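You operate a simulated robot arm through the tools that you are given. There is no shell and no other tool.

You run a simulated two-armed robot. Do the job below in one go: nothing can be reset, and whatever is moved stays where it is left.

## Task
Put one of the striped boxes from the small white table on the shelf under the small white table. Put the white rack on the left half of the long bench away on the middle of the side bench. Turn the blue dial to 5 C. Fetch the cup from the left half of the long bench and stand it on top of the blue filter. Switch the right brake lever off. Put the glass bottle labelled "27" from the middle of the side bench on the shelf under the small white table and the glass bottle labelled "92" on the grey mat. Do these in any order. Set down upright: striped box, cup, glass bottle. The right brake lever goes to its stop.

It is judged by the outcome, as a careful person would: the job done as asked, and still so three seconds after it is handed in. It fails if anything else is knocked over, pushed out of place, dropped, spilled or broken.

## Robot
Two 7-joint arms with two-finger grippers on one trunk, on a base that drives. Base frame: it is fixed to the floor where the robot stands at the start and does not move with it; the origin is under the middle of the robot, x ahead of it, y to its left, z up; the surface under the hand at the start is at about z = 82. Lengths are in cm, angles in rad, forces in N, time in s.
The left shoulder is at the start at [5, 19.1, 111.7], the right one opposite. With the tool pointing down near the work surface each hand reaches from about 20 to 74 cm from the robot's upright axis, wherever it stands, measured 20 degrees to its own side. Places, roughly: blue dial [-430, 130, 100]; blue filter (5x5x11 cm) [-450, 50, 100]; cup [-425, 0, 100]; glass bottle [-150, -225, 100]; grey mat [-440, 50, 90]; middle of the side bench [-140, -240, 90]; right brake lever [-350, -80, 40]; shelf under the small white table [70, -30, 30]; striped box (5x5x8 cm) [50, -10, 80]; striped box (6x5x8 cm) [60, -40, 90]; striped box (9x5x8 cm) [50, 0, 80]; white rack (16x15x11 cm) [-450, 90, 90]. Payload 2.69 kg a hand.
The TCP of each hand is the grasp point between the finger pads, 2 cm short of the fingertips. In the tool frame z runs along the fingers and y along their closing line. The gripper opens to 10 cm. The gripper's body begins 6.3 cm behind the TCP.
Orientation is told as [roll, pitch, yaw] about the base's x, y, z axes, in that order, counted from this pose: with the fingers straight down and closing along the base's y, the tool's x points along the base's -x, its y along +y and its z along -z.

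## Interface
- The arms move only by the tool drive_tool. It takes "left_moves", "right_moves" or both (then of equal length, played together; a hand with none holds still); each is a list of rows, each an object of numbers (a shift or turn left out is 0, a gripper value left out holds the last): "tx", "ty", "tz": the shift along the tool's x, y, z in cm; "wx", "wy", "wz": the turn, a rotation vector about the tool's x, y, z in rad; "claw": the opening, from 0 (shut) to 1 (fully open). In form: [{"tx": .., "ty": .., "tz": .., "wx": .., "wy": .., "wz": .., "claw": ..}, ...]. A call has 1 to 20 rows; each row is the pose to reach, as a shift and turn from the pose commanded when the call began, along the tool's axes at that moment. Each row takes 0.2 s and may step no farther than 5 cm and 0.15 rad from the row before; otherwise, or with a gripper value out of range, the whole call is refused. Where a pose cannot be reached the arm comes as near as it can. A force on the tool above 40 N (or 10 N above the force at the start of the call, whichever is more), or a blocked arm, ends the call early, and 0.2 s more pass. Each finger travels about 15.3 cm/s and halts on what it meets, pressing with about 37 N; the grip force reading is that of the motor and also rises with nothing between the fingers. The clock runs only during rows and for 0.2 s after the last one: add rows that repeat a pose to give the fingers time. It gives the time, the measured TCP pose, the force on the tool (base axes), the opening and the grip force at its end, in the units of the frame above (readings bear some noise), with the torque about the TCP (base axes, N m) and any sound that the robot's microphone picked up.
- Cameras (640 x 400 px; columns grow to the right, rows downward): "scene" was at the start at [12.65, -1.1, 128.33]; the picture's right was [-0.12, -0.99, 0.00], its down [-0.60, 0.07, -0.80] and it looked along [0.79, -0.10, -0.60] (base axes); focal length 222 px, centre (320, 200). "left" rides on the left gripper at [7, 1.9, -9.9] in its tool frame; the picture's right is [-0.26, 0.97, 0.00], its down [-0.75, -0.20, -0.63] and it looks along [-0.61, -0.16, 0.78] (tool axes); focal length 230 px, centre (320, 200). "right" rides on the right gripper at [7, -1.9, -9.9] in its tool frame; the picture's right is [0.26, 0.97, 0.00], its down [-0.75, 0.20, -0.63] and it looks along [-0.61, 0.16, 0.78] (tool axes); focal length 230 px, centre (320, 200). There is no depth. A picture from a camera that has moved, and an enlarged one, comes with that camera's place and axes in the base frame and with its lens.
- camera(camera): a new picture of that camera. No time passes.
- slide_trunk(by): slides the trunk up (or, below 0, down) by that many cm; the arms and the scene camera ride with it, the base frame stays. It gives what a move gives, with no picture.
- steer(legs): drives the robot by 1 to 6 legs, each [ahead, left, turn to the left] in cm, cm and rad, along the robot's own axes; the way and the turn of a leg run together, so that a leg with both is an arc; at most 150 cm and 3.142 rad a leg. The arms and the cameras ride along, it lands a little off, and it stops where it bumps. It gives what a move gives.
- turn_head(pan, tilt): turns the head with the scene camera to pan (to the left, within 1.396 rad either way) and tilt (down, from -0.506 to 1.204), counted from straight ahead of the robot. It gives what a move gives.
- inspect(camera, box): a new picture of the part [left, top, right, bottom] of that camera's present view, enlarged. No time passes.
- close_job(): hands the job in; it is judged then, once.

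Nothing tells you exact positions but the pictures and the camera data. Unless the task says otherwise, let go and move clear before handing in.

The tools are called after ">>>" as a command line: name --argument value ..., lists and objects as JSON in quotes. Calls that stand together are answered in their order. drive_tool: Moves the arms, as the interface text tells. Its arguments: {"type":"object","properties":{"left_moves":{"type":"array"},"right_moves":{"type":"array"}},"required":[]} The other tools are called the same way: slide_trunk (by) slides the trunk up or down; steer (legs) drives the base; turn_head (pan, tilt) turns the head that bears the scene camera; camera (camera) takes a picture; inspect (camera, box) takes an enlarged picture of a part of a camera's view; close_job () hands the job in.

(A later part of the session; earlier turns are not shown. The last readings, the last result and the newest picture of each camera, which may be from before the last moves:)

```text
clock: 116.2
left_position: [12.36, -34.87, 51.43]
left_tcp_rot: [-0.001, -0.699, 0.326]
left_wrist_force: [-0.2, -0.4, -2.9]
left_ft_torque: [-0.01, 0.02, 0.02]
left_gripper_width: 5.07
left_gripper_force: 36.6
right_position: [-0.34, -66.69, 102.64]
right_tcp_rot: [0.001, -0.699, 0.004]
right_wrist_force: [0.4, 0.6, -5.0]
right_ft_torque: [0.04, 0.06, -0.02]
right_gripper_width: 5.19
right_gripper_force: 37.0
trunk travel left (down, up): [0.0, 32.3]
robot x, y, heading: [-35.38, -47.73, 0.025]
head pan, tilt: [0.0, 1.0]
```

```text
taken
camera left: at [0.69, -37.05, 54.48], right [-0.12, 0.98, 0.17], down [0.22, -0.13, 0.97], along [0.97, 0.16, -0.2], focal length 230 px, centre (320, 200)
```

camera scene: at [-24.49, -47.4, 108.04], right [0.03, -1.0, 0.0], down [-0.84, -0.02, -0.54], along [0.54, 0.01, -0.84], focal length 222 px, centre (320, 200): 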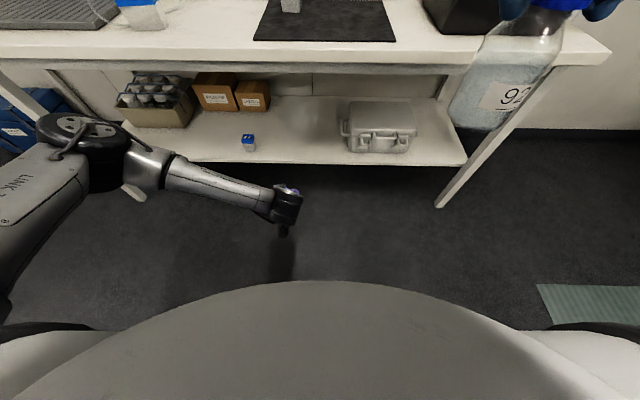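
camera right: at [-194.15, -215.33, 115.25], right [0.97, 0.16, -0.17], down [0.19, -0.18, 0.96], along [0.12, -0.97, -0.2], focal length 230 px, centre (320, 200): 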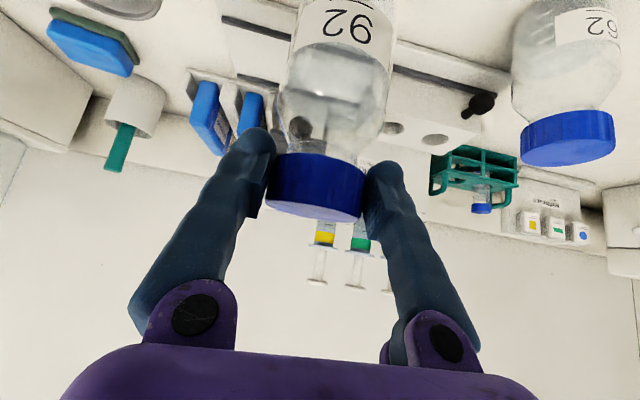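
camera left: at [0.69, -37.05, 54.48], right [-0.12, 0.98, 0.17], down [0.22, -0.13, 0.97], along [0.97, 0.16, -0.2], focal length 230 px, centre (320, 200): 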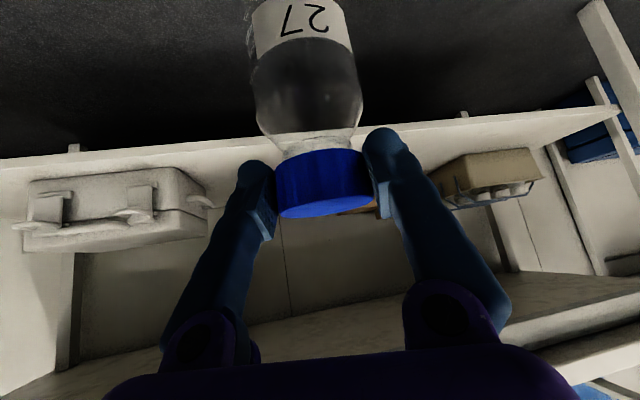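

>>> steer --legs '[[19, 0, 0]]'

>>> camera --camera "scene"

>>> camera --camera "left"

```text
clock: 117.8
left_position: [31.58, -34.23, 51.41]
left_tcp_rot: [-0.001, -0.699, 0.329]
left_wrist_force: [0.5, 0.0, -2.4]
left_ft_torque: [0.0, 0.02, 0.0]
left_gripper_width: 5.06
left_gripper_force: 37.5
right_position: [18.93, -66.05, 102.59]
right_tcp_rot: [-0.001, -0.699, 0.009]
right_wrist_force: [0.3, 0.1, -4.1]
right_ft_torque: [0.01, 0.03, 0.02]
right_gripper_width: 5.2
right_gripper_force: 37.1
trunk travel left (down, up): [0.0, 32.3]
robot x, y, heading: [-16.39, -47.0, 0.032]
head pan, tilt: [0.0, 1.0]
```

```text
taken
camera scene: at [-5.33, -46.84, 108.03], right [0.03, -1.0, 0.0], down [-0.84, -0.02, -0.54], along [0.54, 0.02, -0.84], focal length 222 px, centre (320, 200)
```

scene: 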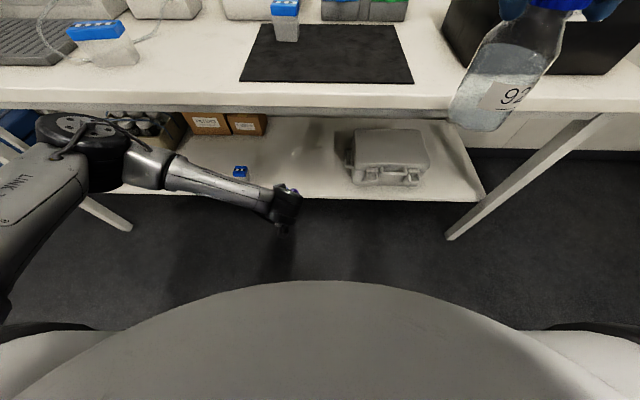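

```text
taken
camera left: at [19.8, -36.38, 54.51], right [-0.13, 0.98, 0.17], down [0.23, -0.13, 0.96], along [0.97, 0.16, -0.2], focal length 230 px, centre (320, 200)
```

left: 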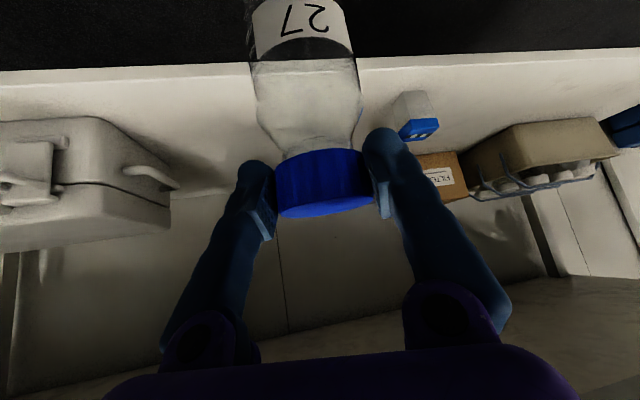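

>>> drive_tool --left_moves '[{"tx": -2.9, "ty": -1.36, "tz": 2.7}, {"tx": -5.8, "ty": -2.7, "tz": 5.4}, {"tx": -8.7, "ty": -4.07, "tz": 8.1}, {"tx": -11.6, "ty": -5.4, "tz": 10.8}, {"tx": -14.56, "ty": -6.78, "tz": 13.55}, {"tx": -14.56, "ty": -6.78, "tz": 13.55}]'

>>> camera --camera "scene"

>>> camera --camera "left"

```text
clock: 119.2
left_position: [52.5, -34.13, 50.44]
left_tcp_rot: [0.0, -0.698, 0.329]
left_wrist_force: [0.5, -0.3, -3.3]
left_ft_torque: [0.02, 0.01, 0.0]
left_gripper_width: 5.08
left_gripper_force: 37.3
right_position: [18.89, -66.12, 102.55]
right_tcp_rot: [-0.001, -0.7, 0.009]
right_wrist_force: [-0.2, -0.9, -5.4]
right_ft_torque: [-0.02, 0.01, -0.01]
right_gripper_width: 5.2
right_gripper_force: 37.5
trunk travel left (down, up): [0.0, 32.3]
robot x, y, heading: [-16.45, -47.15, 0.033]
head pan, tilt: [0.0, 1.0]
```

```text
taken
camera scene: at [-5.34, -46.84, 108.03], right [0.03, -1.0, 0.0], down [-0.84, -0.02, -0.54], along [0.54, 0.02, -0.84], focal length 222 px, centre (320, 200)
```

scene: 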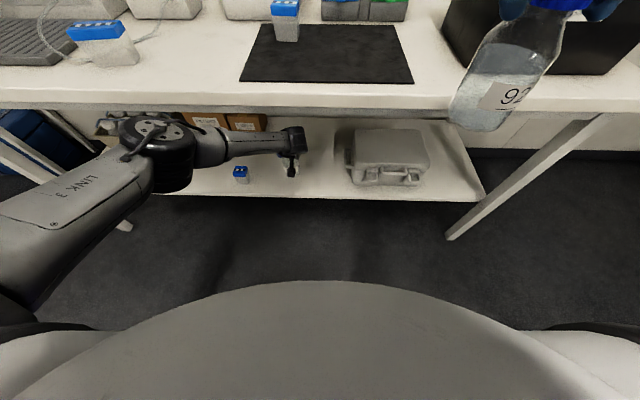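

```text
taken
camera left: at [40.83, -36.32, 53.41], right [-0.13, 0.98, 0.17], down [0.23, -0.13, 0.96], along [0.97, 0.16, -0.2], focal length 230 px, centre (320, 200)
```

left: 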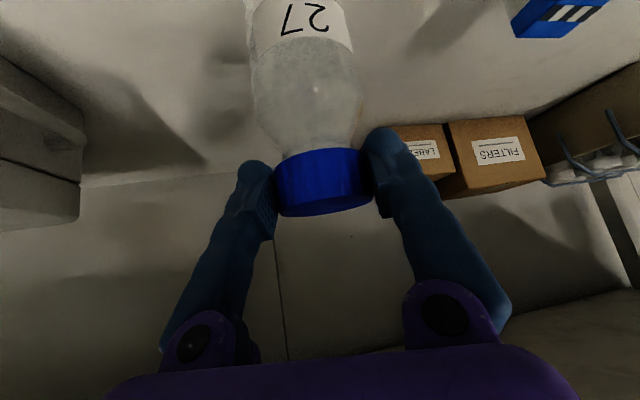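

>>> drive_tool --left_moves '[{"tx": 1.29, "tz": 1.53}, {"tx": 2.45, "tz": 2.91}, {"tx": 2.45, "tz": 2.91}]'

>>> drive_tool --left_moves '[{"tx": 0.19, "tz": 0.23}, {"tx": 0.26, "tz": 0.31}]'

>>> camera --camera "left"

```text
clock: 120.0
left_position: [52.38, -34.16, 46.67]
left_tcp_rot: [0.0, -0.7, 0.328]
left_wrist_force: [-0.2, 0.0, -2.2]
left_ft_torque: [-0.02, 0.01, 0.01]
left_gripper_width: 5.09
left_gripper_force: 36.8
right_position: [18.95, -66.03, 102.64]
right_tcp_rot: [0.001, -0.699, 0.008]
right_wrist_force: [-0.1, -0.6, -3.9]
right_ft_torque: [-0.03, 0.07, -0.02]
right_gripper_width: 5.22
right_gripper_force: 36.8
trunk travel left (down, up): [0.0, 32.3]
robot x, y, heading: [-16.38, -47.13, 0.031]
head pan, tilt: [0.0, 1.0]
```

```text
clock: 120.6
left_position: [52.37, -34.07, 46.28]
left_tcp_rot: [0.001, -0.7, 0.328]
left_wrist_force: [0.6, -0.3, -2.1]
left_ft_torque: [0.0, 0.03, 0.01]
left_gripper_width: 5.06
left_gripper_force: 36.9
right_position: [18.9, -66.06, 102.58]
right_tcp_rot: [-0.001, -0.699, 0.009]
right_wrist_force: [0.1, 0.0, -4.8]
right_ft_torque: [-0.01, 0.06, 0.0]
right_gripper_width: 5.21
right_gripper_force: 36.5
trunk travel left (down, up): [0.0, 32.3]
robot x, y, heading: [-15.98, -46.93, 0.03]
head pan, tilt: [0.0, 1.0]
```

```text
taken
camera left: at [40.77, -36.3, 49.34], right [-0.13, 0.98, 0.17], down [0.23, -0.13, 0.96], along [0.97, 0.16, -0.2], focal length 230 px, centre (320, 200)
```

left: 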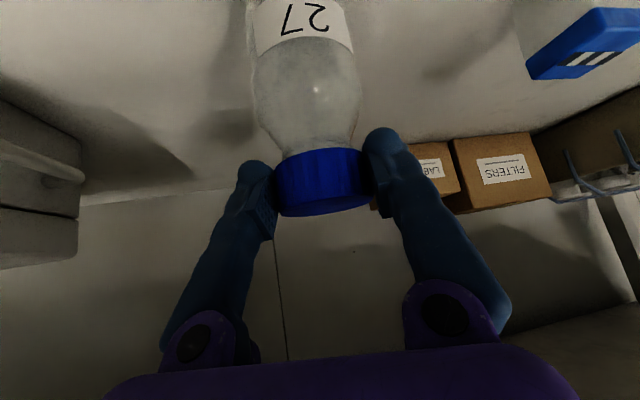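

Not touching yet; I'll go down in small steps and watch the force.

>>> drive_tool --left_moves '[{"tx": 0.13, "tz": 0.15}, {"tx": 0.26, "tz": 0.31}]'

>>> drive_tool --left_moves '[{"tx": 0.13, "tz": 0.15}, {"tx": 0.26, "tz": 0.31}]'

>>> drive_tool --left_moves '[{"tx": 0.1, "tz": 0.12}, {"tx": 0.19, "tz": 0.23}]'

```text
clock: 121.2
left_position: [52.45, -34.09, 45.82]
left_tcp_rot: [0.0, -0.7, 0.329]
left_wrist_force: [-0.8, 0.2, -2.8]
left_ft_torque: [0.0, 0.07, -0.03]
left_gripper_width: 5.06
left_gripper_force: 36.8
right_position: [18.92, -66.06, 102.52]
right_tcp_rot: [0.001, -0.701, 0.008]
right_wrist_force: [-0.1, 0.3, -4.8]
right_ft_torque: [0.03, 0.04, 0.0]
right_gripper_width: 5.21
right_gripper_force: 36.9
trunk travel left (down, up): [0.0, 32.3]
robot x, y, heading: [-16.49, -47.2, 0.026]
head pan, tilt: [0.0, 1.0]
```

```text
clock: 121.8
left_position: [52.54, -34.24, 45.53]
left_tcp_rot: [0.0, -0.699, 0.331]
left_wrist_force: [-0.3, 0.0, -1.7]
left_ft_torque: [-0.01, -0.01, 0.01]
left_gripper_width: 5.07
left_gripper_force: 36.7
right_position: [18.87, -65.95, 102.5]
right_tcp_rot: [-0.001, -0.698, 0.009]
right_wrist_force: [0.6, 0.0, -3.9]
right_ft_torque: [0.02, 0.09, 0.01]
right_gripper_width: 5.23
right_gripper_force: 36.5
trunk travel left (down, up): [0.0, 32.3]
robot x, y, heading: [-16.24, -47.07, 0.03]
head pan, tilt: [0.0, 1.0]
```

```text
clock: 122.4
left_position: [52.55, -34.23, 45.36]
left_tcp_rot: [-0.004, -0.701, 0.331]
left_wrist_force: [-2.9, 0.2, 8.4]
left_ft_torque: [-0.01, 0.01, -0.01]
left_gripper_width: 5.09
left_gripper_force: 36.7
right_position: [18.73, -66.11, 102.59]
right_tcp_rot: [0.0, -0.701, 0.009]
right_wrist_force: [-0.3, -0.9, -5.0]
right_ft_torque: [-0.02, 0.06, -0.02]
right_gripper_width: 5.21
right_gripper_force: 37.8
trunk travel left (down, up): [0.0, 32.3]
robot x, y, heading: [-16.51, -47.31, 0.031]
head pan, tilt: [0.0, 1.0]
```

Contact felt (force +11 N). Opening and backing out along the tool axis.

>>> drive_tool --left_moves '[{"claw": 0.55}, {"claw": 0.7}, {"claw": 1}, {"claw": 1}]'

>>> camera --camera "left"

>>> drive_tool --left_moves '[{"tz": -3}, {"tz": -6}, {"tz": -9}, {"tz": -12}, {"tz": -12}]'

>>> camera --camera "left"

```text
clock: 123.4
left_position: [52.45, -34.25, 45.19]
left_tcp_rot: [-0.002, -0.702, 0.329]
left_wrist_force: [0.0, -0.4, 0.5]
left_ft_torque: [-0.02, 0.01, -0.02]
left_gripper_width: 10.02
left_gripper_force: 0.0
right_position: [18.9, -65.96, 102.64]
right_tcp_rot: [0.0, -0.699, 0.01]
right_wrist_force: [-0.2, -1.4, -4.8]
right_ft_torque: [-0.01, 0.05, -0.04]
right_gripper_width: 5.21
right_gripper_force: 37.0
trunk travel left (down, up): [0.0, 32.3]
robot x, y, heading: [-16.46, -47.36, 0.034]
head pan, tilt: [0.0, 1.0]
```

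```text
taken
camera left: at [40.79, -36.33, 48.23], right [-0.13, 0.98, 0.17], down [0.22, -0.13, 0.97], along [0.97, 0.16, -0.2], focal length 230 px, centre (320, 200)
```

left: 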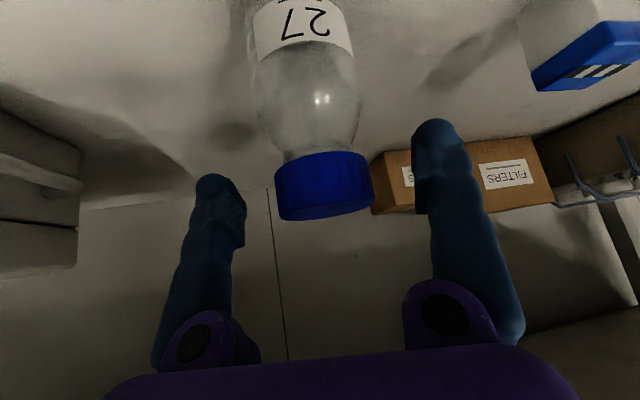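

```text
clock: 124.6
left_position: [45.38, -36.64, 54.35]
left_tcp_rot: [0.0, -0.7, 0.332]
left_wrist_force: [0.6, 0.2, 0.6]
left_ft_torque: [-0.04, 0.0, -0.03]
left_gripper_width: 10.0
left_gripper_force: 0.1
right_position: [18.95, -66.13, 102.72]
right_tcp_rot: [-0.001, -0.699, 0.01]
right_wrist_force: [-1.2, -0.4, -4.9]
right_ft_torque: [0.0, 0.04, -0.01]
right_gripper_width: 5.18
right_gripper_force: 37.1
trunk travel left (down, up): [0.0, 32.3]
robot x, y, heading: [-16.31, -47.21, 0.029]
head pan, tilt: [0.0, 1.0]
```

```text
taken
camera left: at [33.6, -38.86, 57.38], right [-0.13, 0.98, 0.17], down [0.22, -0.13, 0.97], along [0.97, 0.16, -0.2], focal length 230 px, centre (320, 200)
```

left: 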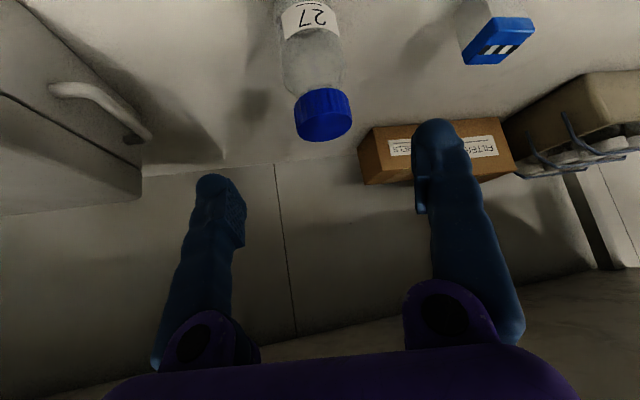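

Bottle 27 stands on the shelf. Next I'll back out, raise the trunk and left hand, and survey the way to the long bench.

>>> steer --legs '[[-35, 0, 0]]'

>>> slide_trunk --by 17.5

>>> drive_tool --left_moves '[{"tx": -2.5, "tz": -3}, {"tx": -5, "tz": -6}, {"tx": -7.5, "tz": -9}, {"tx": -10, "tz": -12}, {"tx": -12.5, "tz": -15}, {"tx": -15, "tz": -18}, {"tx": -17.5, "tz": -21}, {"tx": -20, "tz": -24}, {"tx": -17, "tz": -27}, {"tx": -14, "tz": -30}, {"tx": -11, "tz": -33}, {"tx": -11, "tz": -33}]'

>>> camera --camera "scene"

>>> turn_head --pan -1.39 --tilt 0.5

>>> camera --camera "scene"

```text
clock: 126.8
left_position: [10.29, -37.99, 54.4]
left_tcp_rot: [0.0, -0.7, 0.324]
left_wrist_force: [-0.1, -0.3, -0.2]
left_ft_torque: [0.01, -0.02, 0.03]
left_gripper_width: 10.0
left_gripper_force: 0.2
right_position: [-16.27, -67.17, 102.55]
right_tcp_rot: [0.0, -0.7, 0.001]
right_wrist_force: [-0.7, -0.8, -5.6]
right_ft_torque: [-0.01, 0.05, 0.0]
right_gripper_width: 5.21
right_gripper_force: 36.5
trunk travel left (down, up): [0.0, 32.3]
robot x, y, heading: [-51.07, -48.33, 0.023]
head pan, tilt: [0.0, 1.0]
```

```text
clock: 128.8
left_position: [10.25, -37.96, 71.73]
left_tcp_rot: [-0.001, -0.699, 0.325]
left_wrist_force: [-0.1, -0.4, -0.3]
left_ft_torque: [0.01, -0.02, 0.0]
left_gripper_width: 10.0
left_gripper_force: 0.0
right_position: [-16.14, -67.19, 120.08]
right_tcp_rot: [0.001, -0.701, 0.002]
right_wrist_force: [-0.3, -0.2, -4.0]
right_ft_torque: [0.0, 0.04, -0.01]
right_gripper_width: 5.22
right_gripper_force: 37.5
trunk travel left (down, up): [-17.5, 14.8]
robot x, y, heading: [-51.26, -47.97, 0.021]
head pan, tilt: [0.0, 1.0]
```

```text
clock: 131.4
left_position: [-1.84, -42.09, 103.9]
left_tcp_rot: [0.001, -0.702, 0.323]
left_wrist_force: [-0.2, 0.1, -0.1]
left_ft_torque: [-0.03, 0.01, 0.0]
left_gripper_width: 10.01
left_gripper_force: 0.1
right_position: [-16.32, -67.16, 120.14]
right_tcp_rot: [-0.001, -0.699, 0.001]
right_wrist_force: [0.5, -0.4, -4.7]
right_ft_torque: [0.02, 0.04, -0.02]
right_gripper_width: 5.21
right_gripper_force: 37.5
trunk travel left (down, up): [-17.5, 14.8]
robot x, y, heading: [-51.39, -48.05, 0.027]
head pan, tilt: [0.0, 1.0]
```

```text
taken
camera scene: at [-40.4, -47.8, 125.53], right [0.02, -1.0, 0.0], down [-0.84, -0.02, -0.54], along [0.54, 0.01, -0.84], focal length 222 px, centre (320, 200)
```

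scene: 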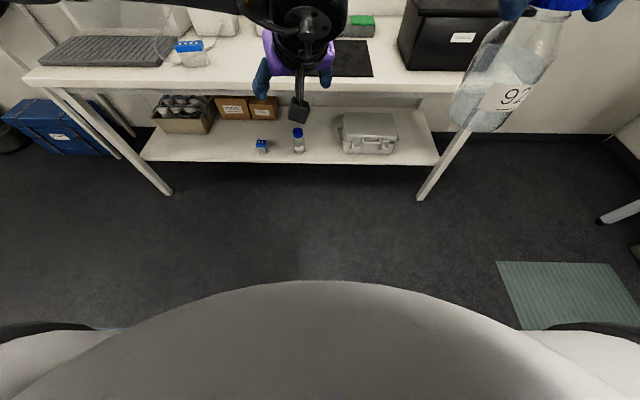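

```text
clock: 132.9
left_position: [-1.81, -42.12, 103.91]
left_tcp_rot: [0.001, -0.701, 0.324]
left_wrist_force: [0.5, 0.7, -1.4]
left_ft_torque: [-0.02, -0.02, 0.0]
left_gripper_width: 10.01
left_gripper_force: 0.0
right_position: [-16.3, -67.18, 120.08]
right_tcp_rot: [0.0, -0.699, 0.003]
right_wrist_force: [0.2, 0.5, -4.3]
right_ft_torque: [-0.04, 0.05, -0.01]
right_gripper_width: 5.2
right_gripper_force: 36.9
trunk travel left (down, up): [-17.5, 14.8]
robot x, y, heading: [-51.72, -48.21, 0.017]
head pan, tilt: [-1.389, 0.499]
```

```text
taken
camera scene: at [-45.54, -56.89, 129.64], right [-0.98, -0.2, 0.0], down [-0.1, 0.47, -0.88], along [0.18, -0.86, -0.48], focal length 222 px, centre (320, 200)
```

scene: 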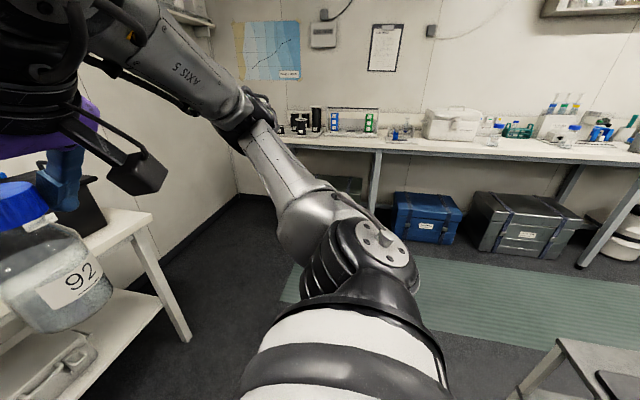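

Both items are standing on the shelf. Now I'll go back past the cart, turn toward the side bench and look down the aisle toward the long bench.

>>> steer --legs '[[8, -65, 0], [0, 0, -1.59], [32, 0, 0]]'

>>> turn_head --pan -1.39 --tilt 0.35

>>> camera --camera "scene"

>>> turn_head --pan -0.8 --tilt 0.6

>>> camera --camera "scene"

```text
clock: 144.6
left_position: [-38.41, -193.82, 103.96]
left_tcp_rot: [-0.001, -0.699, -1.283]
left_wrist_force: [0.7, 0.3, 0.3]
left_ft_torque: [0.01, 0.0, -0.01]
left_gripper_width: 10.0
left_gripper_force: 0.1
right_position: [-62.85, -178.51, 120.15]
right_tcp_rot: [0.0, -0.698, -1.602]
right_wrist_force: [0.1, -0.6, -5.2]
right_ft_torque: [0.08, 0.0, 0.01]
right_gripper_width: 5.2
right_gripper_force: 37.2
trunk travel left (down, up): [-17.5, 14.8]
robot x, y, heading: [-42.9, -143.87, -1.583]
head pan, tilt: [-1.389, 0.499]
```

```text
clock: 145.3
left_position: [-38.41, -193.74, 103.95]
left_tcp_rot: [-0.001, -0.699, -1.281]
left_wrist_force: [0.1, 0.2, -0.2]
left_ft_torque: [-0.03, 0.02, 0.0]
left_gripper_width: 9.99
left_gripper_force: 0.2
right_position: [-62.92, -178.39, 120.02]
right_tcp_rot: [-0.002, -0.701, -1.603]
right_wrist_force: [-0.3, 0.3, -4.8]
right_ft_torque: [0.06, -0.04, 0.0]
right_gripper_width: 5.19
right_gripper_force: 36.9
trunk travel left (down, up): [-17.5, 14.8]
robot x, y, heading: [-42.41, -143.54, -1.581]
head pan, tilt: [-1.389, 0.351]
```

```text
taken
camera scene: at [-51.76, -149.56, 131.01], right [-0.17, 0.99, 0.0], down [0.34, 0.06, -0.94], along [-0.93, -0.16, -0.34], focal length 222 px, centre (320, 200)
```

scene: 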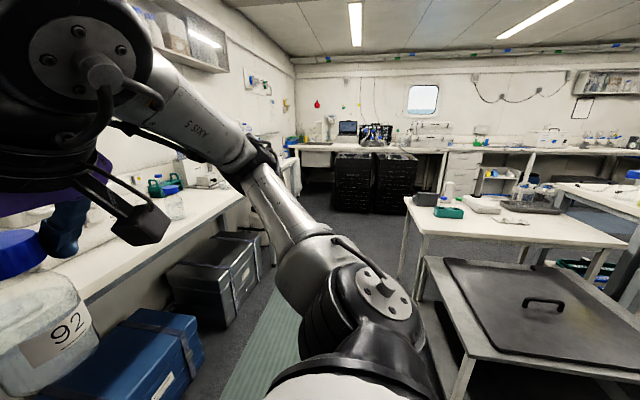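

```text
clock: 146.3
left_position: [-38.51, -193.63, 103.98]
left_tcp_rot: [-0.002, -0.698, -1.281]
left_wrist_force: [-0.5, -0.5, 0.3]
left_ft_torque: [-0.01, -0.02, -0.01]
left_gripper_width: 10.01
left_gripper_force: 0.2
right_position: [-62.83, -178.42, 120.16]
right_tcp_rot: [-0.001, -0.7, -1.604]
right_wrist_force: [0.5, 0.2, -4.4]
right_ft_torque: [0.07, 0.0, -0.03]
right_gripper_width: 5.22
right_gripper_force: 36.5
trunk travel left (down, up): [-17.5, 14.8]
robot x, y, heading: [-42.65, -144.29, -1.583]
head pan, tilt: [-0.799, 0.6]
```

```text
taken
camera scene: at [-48.99, -154.07, 128.74], right [-0.69, 0.73, 0.0], down [0.41, 0.39, -0.83], along [-0.6, -0.57, -0.56], focal length 222 px, centre (320, 200)
```

scene: 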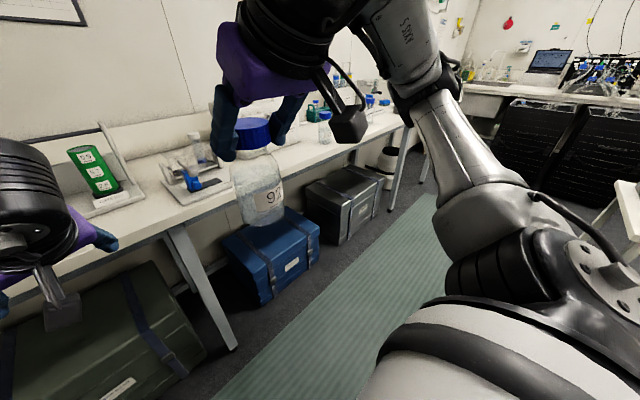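

>>> steer --legs '[[13, 0, 0], [0, -150, 0]]'

>>> turn_head --pan -1.39 --tilt 0.4

>>> camera --camera "scene"

```text
clock: 160.2
left_position: [-184.0, -206.55, 103.99]
left_tcp_rot: [0.001, -0.701, -1.26]
left_wrist_force: [0.2, -0.8, 0.2]
left_ft_torque: [0.02, 0.02, 0.0]
left_gripper_width: 10.0
left_gripper_force: 0.0
right_position: [-208.7, -191.69, 120.09]
right_tcp_rot: [0.0, -0.699, -1.583]
right_wrist_force: [-0.2, -0.6, -3.8]
right_ft_torque: [0.04, 0.03, -0.05]
right_gripper_width: 5.21
right_gripper_force: 37.1
trunk travel left (down, up): [-17.5, 14.8]
robot x, y, heading: [-189.51, -156.86, -1.565]
head pan, tilt: [-0.799, 0.6]
```

```text
clock: 161.2
left_position: [-183.92, -206.55, 103.97]
left_tcp_rot: [-0.001, -0.699, -1.26]
left_wrist_force: [0.2, 0.3, 1.2]
left_ft_torque: [0.01, 0.0, -0.03]
left_gripper_width: 10.01
left_gripper_force: 0.0
right_position: [-208.77, -191.6, 120.11]
right_tcp_rot: [-0.002, -0.7, -1.582]
right_wrist_force: [0.6, 0.2, -4.3]
right_ft_torque: [0.04, 0.0, 0.0]
right_gripper_width: 5.18
right_gripper_force: 37.0
trunk travel left (down, up): [-17.5, 14.8]
robot x, y, heading: [-189.12, -156.75, -1.558]
head pan, tilt: [-1.389, 0.4]
```

```text
taken
camera scene: at [-198.24, -162.64, 130.56], right [-0.19, 0.98, 0.0], down [0.38, 0.07, -0.92], along [-0.9, -0.18, -0.39], focal length 222 px, centre (320, 200)
```

scene: 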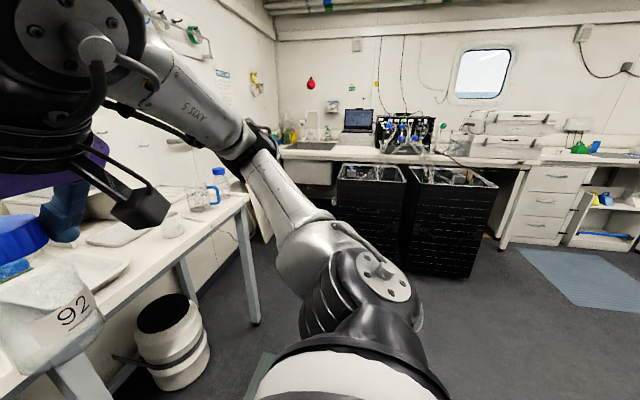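

The aisle ahead is clear. Two tall black carts stand near x≈-355 in front of the long bench. I'll continue strafing, then turn to face the long bench.

>>> steer --legs '[[0, -88, 0], [-22, 0, 0], [0, 0, -1.58]]'

>>> turn_head --pan 0 --tilt 0.4

>>> camera --camera "scene"

>>> turn_head --pan -0.9 --tilt 0.4

>>> camera --camera "scene"

```text
clock: 174.3
left_position: [-326.49, -140.93, 103.85]
left_tcp_rot: [-0.002, -0.699, -2.829]
left_wrist_force: [-0.6, 0.6, 0.4]
left_ft_torque: [-0.01, 0.02, -0.01]
left_gripper_width: 10.0
left_gripper_force: 0.1
right_position: [-311.53, -116.25, 120.21]
right_tcp_rot: [-0.001, -0.699, 3.13]
right_wrist_force: [-0.2, -0.2, -4.3]
right_ft_torque: [0.0, -0.08, 0.0]
right_gripper_width: 5.2
right_gripper_force: 37.2
trunk travel left (down, up): [-17.5, 14.8]
robot x, y, heading: [-276.65, -136.24, -3.134]
head pan, tilt: [-1.389, 0.4]
```

```text
clock: 175.9
left_position: [-326.45, -140.94, 103.92]
left_tcp_rot: [-0.001, -0.699, -2.83]
left_wrist_force: [0.3, -0.7, -0.4]
left_ft_torque: [0.01, 0.04, -0.04]
left_gripper_width: 9.99
left_gripper_force: 0.0
right_position: [-311.54, -116.29, 120.08]
right_tcp_rot: [-0.001, -0.7, 3.131]
right_wrist_force: [0.5, 0.3, -4.5]
right_ft_torque: [0.0, -0.07, 0.01]
right_gripper_width: 5.22
right_gripper_force: 37.0
trunk travel left (down, up): [-17.5, 14.8]
robot x, y, heading: [-276.92, -135.99, -3.131]
head pan, tilt: [0.0, 0.4]
```

```text
taken
camera scene: at [-290.0, -135.94, 130.56], right [-0.01, 1.0, 0.0], down [0.39, 0.0, -0.92], along [-0.92, -0.01, -0.39], focal length 222 px, centre (320, 200)
```

scene: 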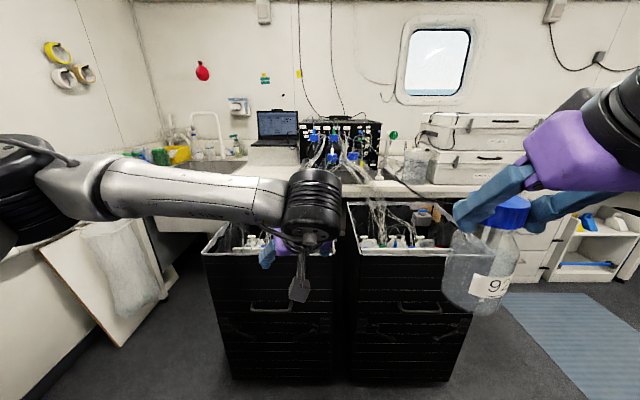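

```text
clock: 177.1
left_position: [-326.39, -141.0, 103.82]
left_tcp_rot: [0.001, -0.7, -2.831]
left_wrist_force: [0.0, 0.0, 0.2]
left_ft_torque: [-0.01, 0.03, 0.03]
left_gripper_width: 10.0
left_gripper_force: 0.0
right_position: [-311.62, -116.21, 120.03]
right_tcp_rot: [-0.001, -0.699, 3.129]
right_wrist_force: [-0.2, 0.4, -4.5]
right_ft_torque: [0.02, -0.06, 0.03]
right_gripper_width: 5.21
right_gripper_force: 36.9
trunk travel left (down, up): [-17.5, 14.8]
robot x, y, heading: [-276.64, -136.42, -3.136]
head pan, tilt: [-0.901, 0.4]
```

```text
taken
camera scene: at [-286.56, -128.66, 130.56], right [0.78, 0.63, 0.0], down [0.24, -0.3, -0.92], along [-0.58, 0.72, -0.39], focal length 222 px, centre (320, 200)
```

scene: 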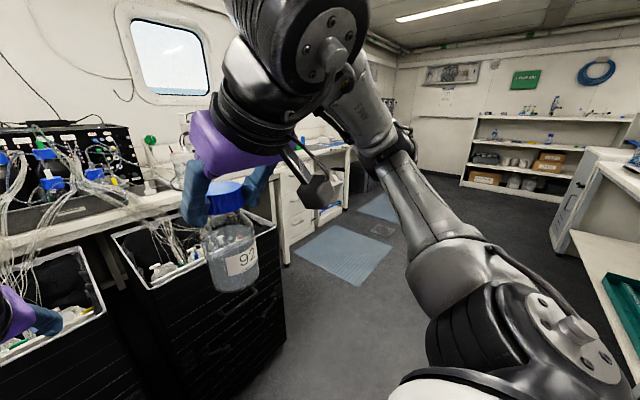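

>>> turn_head --pan -0.3 --tilt 0.8

>>> camera --camera "scene"

>>> inspect --camera "scene" --box '[240, 160, 480, 320]'

```text
clock: 178.1
left_position: [-326.4, -140.9, 103.91]
left_tcp_rot: [0.001, -0.699, -2.833]
left_wrist_force: [0.2, -1.1, -1.1]
left_ft_torque: [0.04, 0.02, 0.0]
left_gripper_width: 10.02
left_gripper_force: 0.0
right_position: [-311.68, -116.23, 120.16]
right_tcp_rot: [-0.002, -0.699, 3.129]
right_wrist_force: [0.7, -1.0, -4.9]
right_ft_torque: [-0.01, -0.05, 0.0]
right_gripper_width: 5.23
right_gripper_force: 37.5
trunk travel left (down, up): [-17.5, 14.8]
robot x, y, heading: [-276.76, -135.49, -3.133]
head pan, tilt: [-0.3, 0.799]
```

```text
taken
camera scene: at [-288.46, -133.54, 127.05], right [0.29, 0.96, 0.0], down [0.69, -0.21, -0.7], along [-0.67, 0.2, -0.72], focal length 222 px, centre (320, 200)
```

scene: 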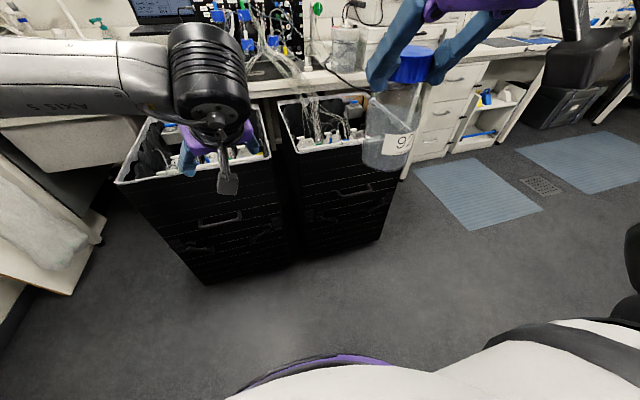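

```text
2.50 times, centred on (360, 240) of scene
camera zoom: at [-288.46, -133.54, 127.05], right [0.29, 0.96, 0.0], down [0.69, -0.21, -0.7], along [-0.67, 0.2, -0.72], focal length 554 px, centre (220, 100)
```

zoom: 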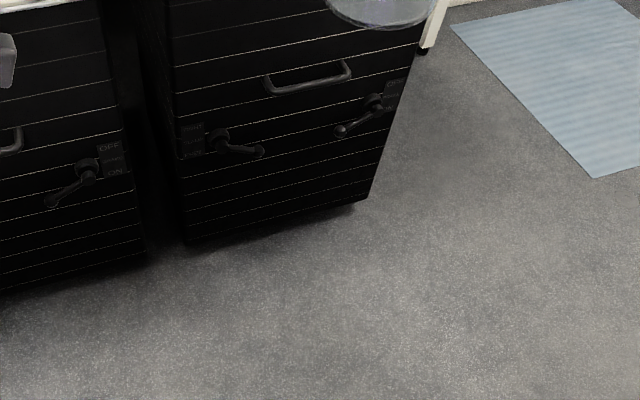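

The right brake lever (ON/OFF plate) is on the right black cart's front near [-358, -78, 40]. First I'll take bottle 92 to the grey mat, so I strafe right along the bench.

>>> steer --legs '[[12, 0, 0], [0, -90, 0]]'

>>> turn_head --pan 0 --tilt 0.5

>>> camera --camera "scene"

>>> turn_head --pan -0.9 --tilt 0.5

>>> camera --camera "scene"

```text
clock: 187.2
left_position: [-338.83, -50.02, 103.82]
left_tcp_rot: [0.0, -0.701, -2.842]
left_wrist_force: [0.5, -0.3, -0.3]
left_ft_torque: [0.0, 0.01, -0.01]
left_gripper_width: 10.01
left_gripper_force: 0.1
right_position: [-323.76, -25.26, 120.01]
right_tcp_rot: [-0.002, -0.7, 3.12]
right_wrist_force: [0.5, 0.9, -5.2]
right_ft_torque: [0.01, -0.09, -0.03]
right_gripper_width: 5.19
right_gripper_force: 37.0
trunk travel left (down, up): [-17.5, 14.8]
robot x, y, heading: [-289.3, -45.0, 3.137]
head pan, tilt: [-0.3, 0.799]
```

```text
clock: 188.0
left_position: [-338.78, -49.87, 103.95]
left_tcp_rot: [0.001, -0.701, -2.841]
left_wrist_force: [-0.4, 0.0, -0.5]
left_ft_torque: [-0.01, 0.01, 0.0]
left_gripper_width: 9.99
left_gripper_force: 0.0
right_position: [-323.72, -25.31, 120.09]
right_tcp_rot: [-0.001, -0.699, 3.121]
right_wrist_force: [-0.6, 0.5, -3.5]
right_ft_torque: [-0.01, -0.06, 0.0]
right_gripper_width: 5.2
right_gripper_force: 36.9
trunk travel left (down, up): [-17.5, 14.8]
robot x, y, heading: [-289.19, -45.57, 3.135]
head pan, tilt: [0.0, 0.499]
```

```text
taken
camera scene: at [-302.16, -45.28, 129.64], right [0.0, 1.0, 0.0], down [0.48, 0.0, -0.88], along [-0.88, 0.0, -0.48], focal length 222 px, centre (320, 200)
```

scene: 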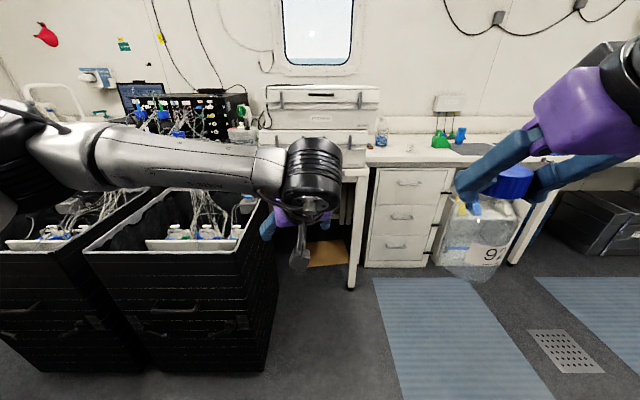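

```text
clock: 189.2
left_position: [-338.88, -49.89, 103.96]
left_tcp_rot: [0.002, -0.699, -2.843]
left_wrist_force: [-0.3, 0.3, 0.8]
left_ft_torque: [0.03, 0.02, 0.01]
left_gripper_width: 10.01
left_gripper_force: 0.2
right_position: [-323.78, -25.31, 120.14]
right_tcp_rot: [-0.001, -0.701, 3.122]
right_wrist_force: [-0.8, -0.1, -4.5]
right_ft_torque: [0.0, -0.03, 0.03]
right_gripper_width: 5.2
right_gripper_force: 37.1
trunk travel left (down, up): [-17.5, 14.8]
robot x, y, heading: [-289.2, -44.85, 3.138]
head pan, tilt: [-0.901, 0.499]
```

```text
taken
camera scene: at [-298.71, -38.17, 129.65], right [0.78, 0.62, 0.0], down [0.3, -0.38, -0.88], along [-0.55, 0.69, -0.48], focal length 222 px, centre (320, 200)
```

scene: 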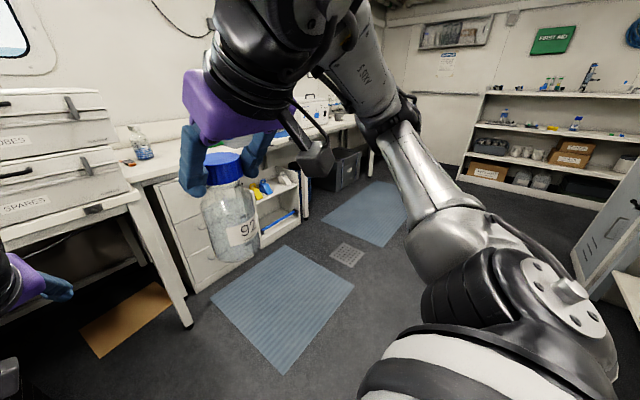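

>>> steer --legs '[[0, -85, 0], [45, 0, 0]]'

>>> turn_head --pan 0 --tilt 0.55

>>> camera --camera "scene"

>>> turn_head --pan -0.6 --tilt 0.55

>>> camera --camera "scene"

```text
clock: 199.3
left_position: [-383.73, 32.61, 103.94]
left_tcp_rot: [-0.001, -0.7, -2.828]
left_wrist_force: [-0.4, 0.2, 0.5]
left_ft_torque: [0.01, 0.0, 0.01]
left_gripper_width: 9.99
left_gripper_force: 0.1
right_position: [-369.1, 57.39, 120.14]
right_tcp_rot: [-0.003, -0.696, 3.138]
right_wrist_force: [0.0, 0.1, -5.3]
right_ft_torque: [-0.03, -0.11, 0.03]
right_gripper_width: 5.19
right_gripper_force: 37.1
trunk travel left (down, up): [-17.5, 14.8]
robot x, y, heading: [-334.12, 38.13, -3.126]
head pan, tilt: [-0.901, 0.499]
```

```text
clock: 200.5
left_position: [-383.7, 32.62, 103.86]
left_tcp_rot: [-0.001, -0.699, -2.826]
left_wrist_force: [0.0, -0.3, -0.1]
left_ft_torque: [-0.02, -0.01, 0.02]
left_gripper_width: 10.01
left_gripper_force: 0.1
right_position: [-368.98, 57.42, 120.15]
right_tcp_rot: [-0.001, -0.701, 3.136]
right_wrist_force: [-0.6, -0.7, -4.7]
right_ft_torque: [-0.02, -0.07, 0.01]
right_gripper_width: 5.21
right_gripper_force: 37.2
trunk travel left (down, up): [-17.5, 14.8]
robot x, y, heading: [-334.08, 37.8, -3.13]
head pan, tilt: [0.0, 0.55]
```

```text
taken
camera scene: at [-347.01, 37.81, 129.19], right [-0.01, 1.0, 0.0], down [0.52, 0.01, -0.85], along [-0.85, -0.01, -0.52], focal length 222 px, centre (320, 200)
```

scene: 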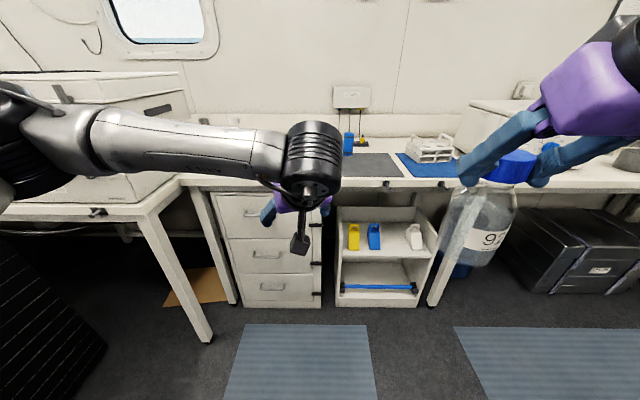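

```text
clock: 201.5
left_position: [-383.73, 32.49, 103.98]
left_tcp_rot: [0.0, -0.7, -2.828]
left_wrist_force: [-0.1, -0.4, -0.3]
left_ft_torque: [0.02, 0.01, -0.01]
left_gripper_width: 10.02
left_gripper_force: 0.0
right_position: [-368.97, 57.44, 120.15]
right_tcp_rot: [-0.002, -0.7, 3.136]
right_wrist_force: [-0.2, -0.7, -5.4]
right_ft_torque: [0.01, -0.04, 0.01]
right_gripper_width: 5.21
right_gripper_force: 36.5
trunk travel left (down, up): [-17.5, 14.8]
robot x, y, heading: [-334.2, 37.61, -3.126]
head pan, tilt: [-0.6, 0.55]
```

```text
taken
camera scene: at [-345.52, 42.89, 129.19], right [0.55, 0.83, 0.0], down [0.44, -0.29, -0.85], along [-0.71, 0.47, -0.52], focal length 222 px, centre (320, 200)
```

scene: 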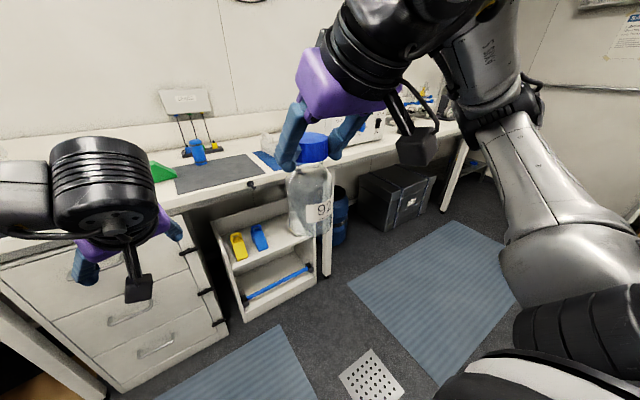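

>>> camera --camera "left"

>>> turn_head --pan 0.5 --tilt 0.5

>>> camera --camera "scene"

>>> turn_head --pan -0.15 --tilt 0.6

>>> inspect --camera "scene" --box '[280, 80, 520, 200]'

```text
taken
camera left: at [-372.03, 34.32, 106.97], right [0.11, -0.98, 0.17], down [-0.22, 0.14, 0.97], along [-0.97, -0.14, -0.2], focal length 230 px, centre (320, 200)
```

left: 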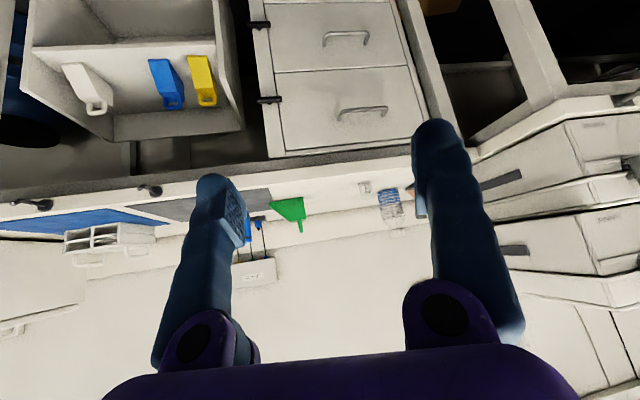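

```text
clock: 202.8
left_position: [-383.62, 32.65, 103.99]
left_tcp_rot: [0.001, -0.702, -2.827]
left_wrist_force: [0.0, -1.2, -0.1]
left_ft_torque: [0.03, 0.0, -0.02]
left_gripper_width: 10.02
left_gripper_force: 0.1
right_position: [-369.0, 57.37, 119.96]
right_tcp_rot: [-0.002, -0.699, 3.137]
right_wrist_force: [0.3, -0.2, -4.4]
right_ft_torque: [-0.01, -0.05, -0.04]
right_gripper_width: 5.23
right_gripper_force: 37.2
trunk travel left (down, up): [-17.5, 14.8]
robot x, y, heading: [-334.19, 38.0, -3.132]
head pan, tilt: [0.499, 0.499]
```

```text
taken
camera scene: at [-345.97, 33.47, 129.65], right [-0.49, 0.87, 0.0], down [0.42, 0.23, -0.88], along [-0.77, -0.43, -0.48], focal length 222 px, centre (320, 200)
```

scene: 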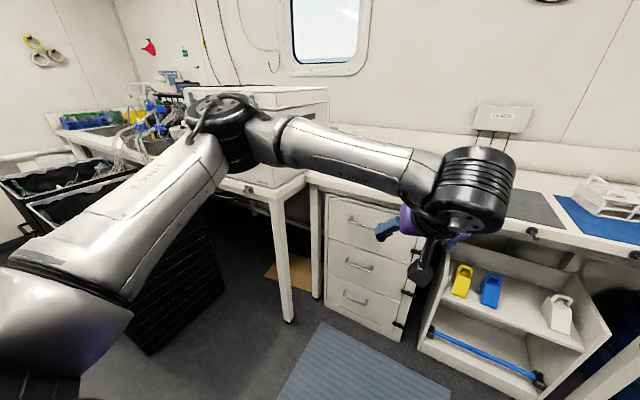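

```text
clock: 203.8
left_position: [-383.71, 32.64, 103.96]
left_tcp_rot: [-0.001, -0.7, -2.828]
left_wrist_force: [-0.4, 1.1, -0.5]
left_ft_torque: [0.0, -0.04, 0.0]
left_gripper_width: 10.02
left_gripper_force: 0.1
right_position: [-369.05, 57.49, 120.08]
right_tcp_rot: [0.0, -0.7, 3.137]
right_wrist_force: [1.1, 0.2, -4.3]
right_ft_torque: [0.01, -0.05, 0.01]
right_gripper_width: 5.2
right_gripper_force: 36.8
trunk travel left (down, up): [-17.5, 14.8]
robot x, y, heading: [-334.15, 38.13, -3.131]
head pan, tilt: [-0.15, 0.6]
```

```text
2.67 times, centred on (400, 140) of scene
camera zoom: at [-346.79, 39.12, 128.74], right [0.14, 0.99, 0.0], down [0.56, -0.08, -0.82], along [-0.82, 0.11, -0.57], focal length 591 px, centre (107, 360)
```

zoom: 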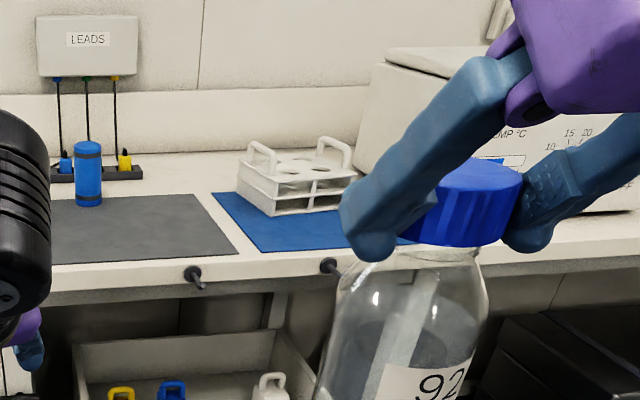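

>>> inspect --camera "left" --box '[220, 150, 440, 300]'

```text
2.67 times, centred on (330, 225) of left
camera zoom: at [-372.03, 34.32, 106.97], right [0.11, -0.98, 0.17], down [-0.22, 0.14, 0.97], along [-0.97, -0.14, -0.2], focal length 614 px, centre (293, 133)
```

zoom: 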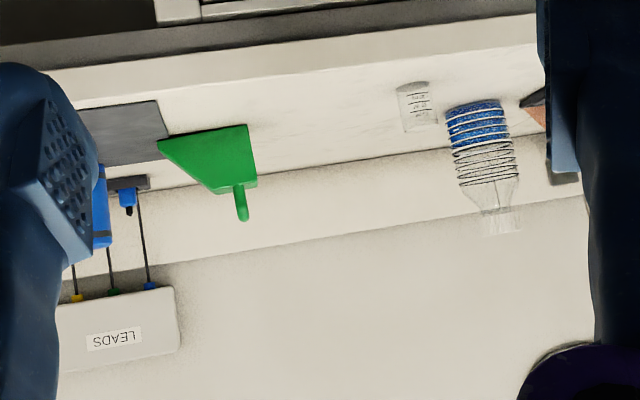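

The grey mat spans about x −429…−456, y 38…71, with the blue filter at its back (≈[-454, 50]). The rack is on the blue mat to the right, and the small clear cup is near [-438, 10]. I'll raise the left hand, then pull up to the bench.

>>> drive_tool --left_moves '[{"tx": -2.6, "tz": -3.06, "ty": 2}, {"tx": -5.2, "tz": -6.12, "ty": 4}, {"tx": -7.73, "tz": -9.18, "ty": 6}, {"tx": -9.0, "tz": -10.7, "ty": 9}, {"tx": -9.0, "tz": -10.7, "ty": 12}, {"tx": -9.0, "tz": -10.7, "ty": 12}]'

>>> steer --legs '[[36, -7, 0]]'

>>> turn_head --pan 0 --tilt 0.75

>>> camera --camera "scene"

>>> camera --camera "left"

```text
clock: 205.2
left_position: [-379.83, 21.21, 117.98]
left_tcp_rot: [0.001, -0.7, -2.827]
left_wrist_force: [-0.1, 0.6, -0.4]
left_ft_torque: [-0.01, 0.0, -0.01]
left_gripper_width: 10.01
left_gripper_force: 0.0
right_position: [-368.99, 57.59, 120.06]
right_tcp_rot: [-0.001, -0.698, 3.133]
right_wrist_force: [0.4, 0.3, -4.1]
right_ft_torque: [0.01, -0.06, 0.01]
right_gripper_width: 5.19
right_gripper_force: 36.4
trunk travel left (down, up): [-17.5, 14.8]
robot x, y, heading: [-334.27, 38.31, -3.129]
head pan, tilt: [-0.15, 0.6]
```

```text
clock: 207.6
left_position: [-415.97, 27.41, 117.79]
left_tcp_rot: [0.0, -0.7, -2.826]
left_wrist_force: [0.5, 1.2, 0.2]
left_ft_torque: [0.02, -0.03, 0.01]
left_gripper_width: 9.99
left_gripper_force: 0.2
right_position: [-405.15, 63.73, 120.09]
right_tcp_rot: [-0.002, -0.698, 3.136]
right_wrist_force: [0.5, 0.6, -5.5]
right_ft_torque: [-0.05, -0.07, 0.0]
right_gripper_width: 5.23
right_gripper_force: 37.1
trunk travel left (down, up): [-17.5, 14.8]
robot x, y, heading: [-369.68, 44.16, -3.127]
head pan, tilt: [-0.15, 0.6]
```

```text
clock: 208.3
left_position: [-416.06, 27.42, 117.91]
left_tcp_rot: [0.0, -0.7, -2.825]
left_wrist_force: [0.5, 0.0, 0.6]
left_ft_torque: [-0.01, -0.01, -0.01]
left_gripper_width: 10.02
left_gripper_force: 0.0
right_position: [-405.12, 63.74, 120.02]
right_tcp_rot: [-0.002, -0.701, 3.138]
right_wrist_force: [0.1, 0.4, -4.3]
right_ft_torque: [0.01, -0.08, 0.01]
right_gripper_width: 5.21
right_gripper_force: 37.3
trunk travel left (down, up): [-17.5, 14.8]
robot x, y, heading: [-370.04, 44.54, -3.13]
head pan, tilt: [0.0, 0.75]
```

```text
taken
camera scene: at [-382.38, 44.24, 127.46], right [-0.01, 1.0, 0.0], down [0.68, 0.01, -0.73], along [-0.73, -0.01, -0.68], focal length 222 px, centre (320, 200)
```

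scene: 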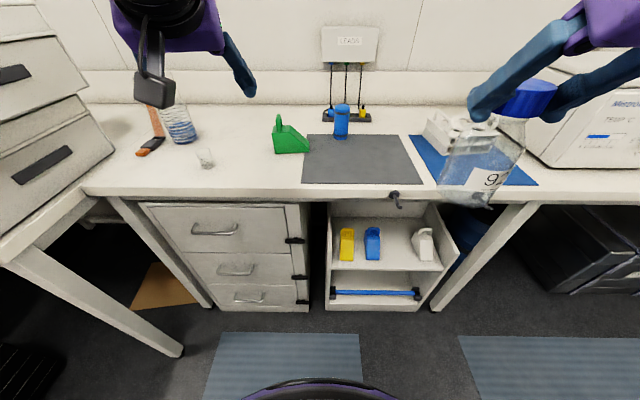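

```text
taken
camera left: at [-404.31, 29.2, 120.95], right [0.11, -0.98, 0.17], down [-0.22, 0.14, 0.97], along [-0.97, -0.15, -0.2], focal length 230 px, centre (320, 200)
```

left: 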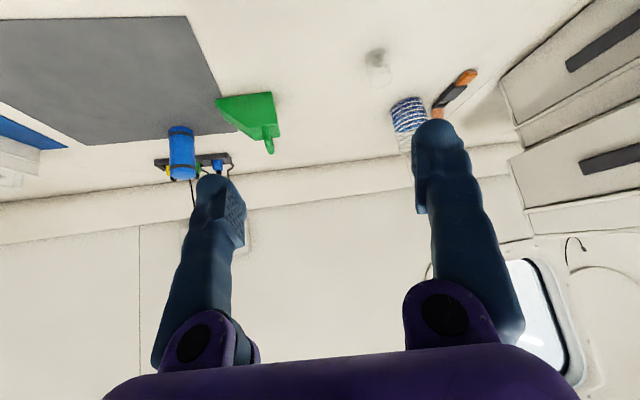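

>>> drive_tool --right_moves '[{"tx": -2.1, "ty": 0.1, "tz": 3.5}, {"tx": -4.2, "ty": 0.2, "tz": 7.0}, {"tx": -6.3, "ty": 0.3, "tz": 10.5}, {"tx": -8.5, "ty": 0.4, "tz": 14.1}, {"tx": -10.6, "ty": 0.5, "tz": 17.6}, {"tx": -12.7, "ty": 0.6, "tz": 21.1}, {"tx": -14.8, "ty": 0.7, "tz": 24.6}, {"tx": -16.9, "ty": 0.8, "tz": 28.2}, {"tx": -19.05, "ty": 0.9, "tz": 31.7}, {"tx": -19.05, "ty": 0.9, "tz": 31.7}]'

>>> camera --camera "scene"

```text
clock: 210.5
left_position: [-416.01, 27.57, 117.96]
left_tcp_rot: [0.001, -0.699, -2.825]
left_wrist_force: [-0.9, -0.2, 0.0]
left_ft_torque: [-0.02, -0.01, 0.0]
left_gripper_width: 10.05
left_gripper_force: 0.1
right_position: [-440.2, 63.08, 108.13]
right_tcp_rot: [-0.002, -0.701, 3.138]
right_wrist_force: [0.7, -0.4, -4.2]
right_ft_torque: [0.0, -0.06, 0.0]
right_gripper_width: 5.2
right_gripper_force: 36.6
trunk travel left (down, up): [-17.5, 14.8]
robot x, y, heading: [-370.0, 44.56, -3.123]
head pan, tilt: [0.0, 0.75]
```

```text
taken
camera scene: at [-382.37, 44.26, 127.46], right [-0.01, 1.0, 0.0], down [0.68, 0.01, -0.73], along [-0.73, -0.01, -0.68], focal length 222 px, centre (320, 200)
```

scene: 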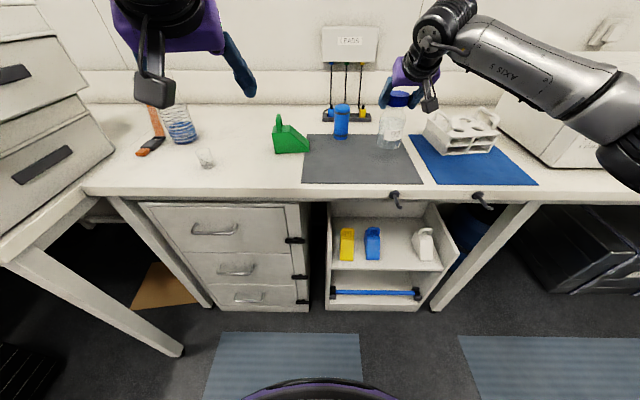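

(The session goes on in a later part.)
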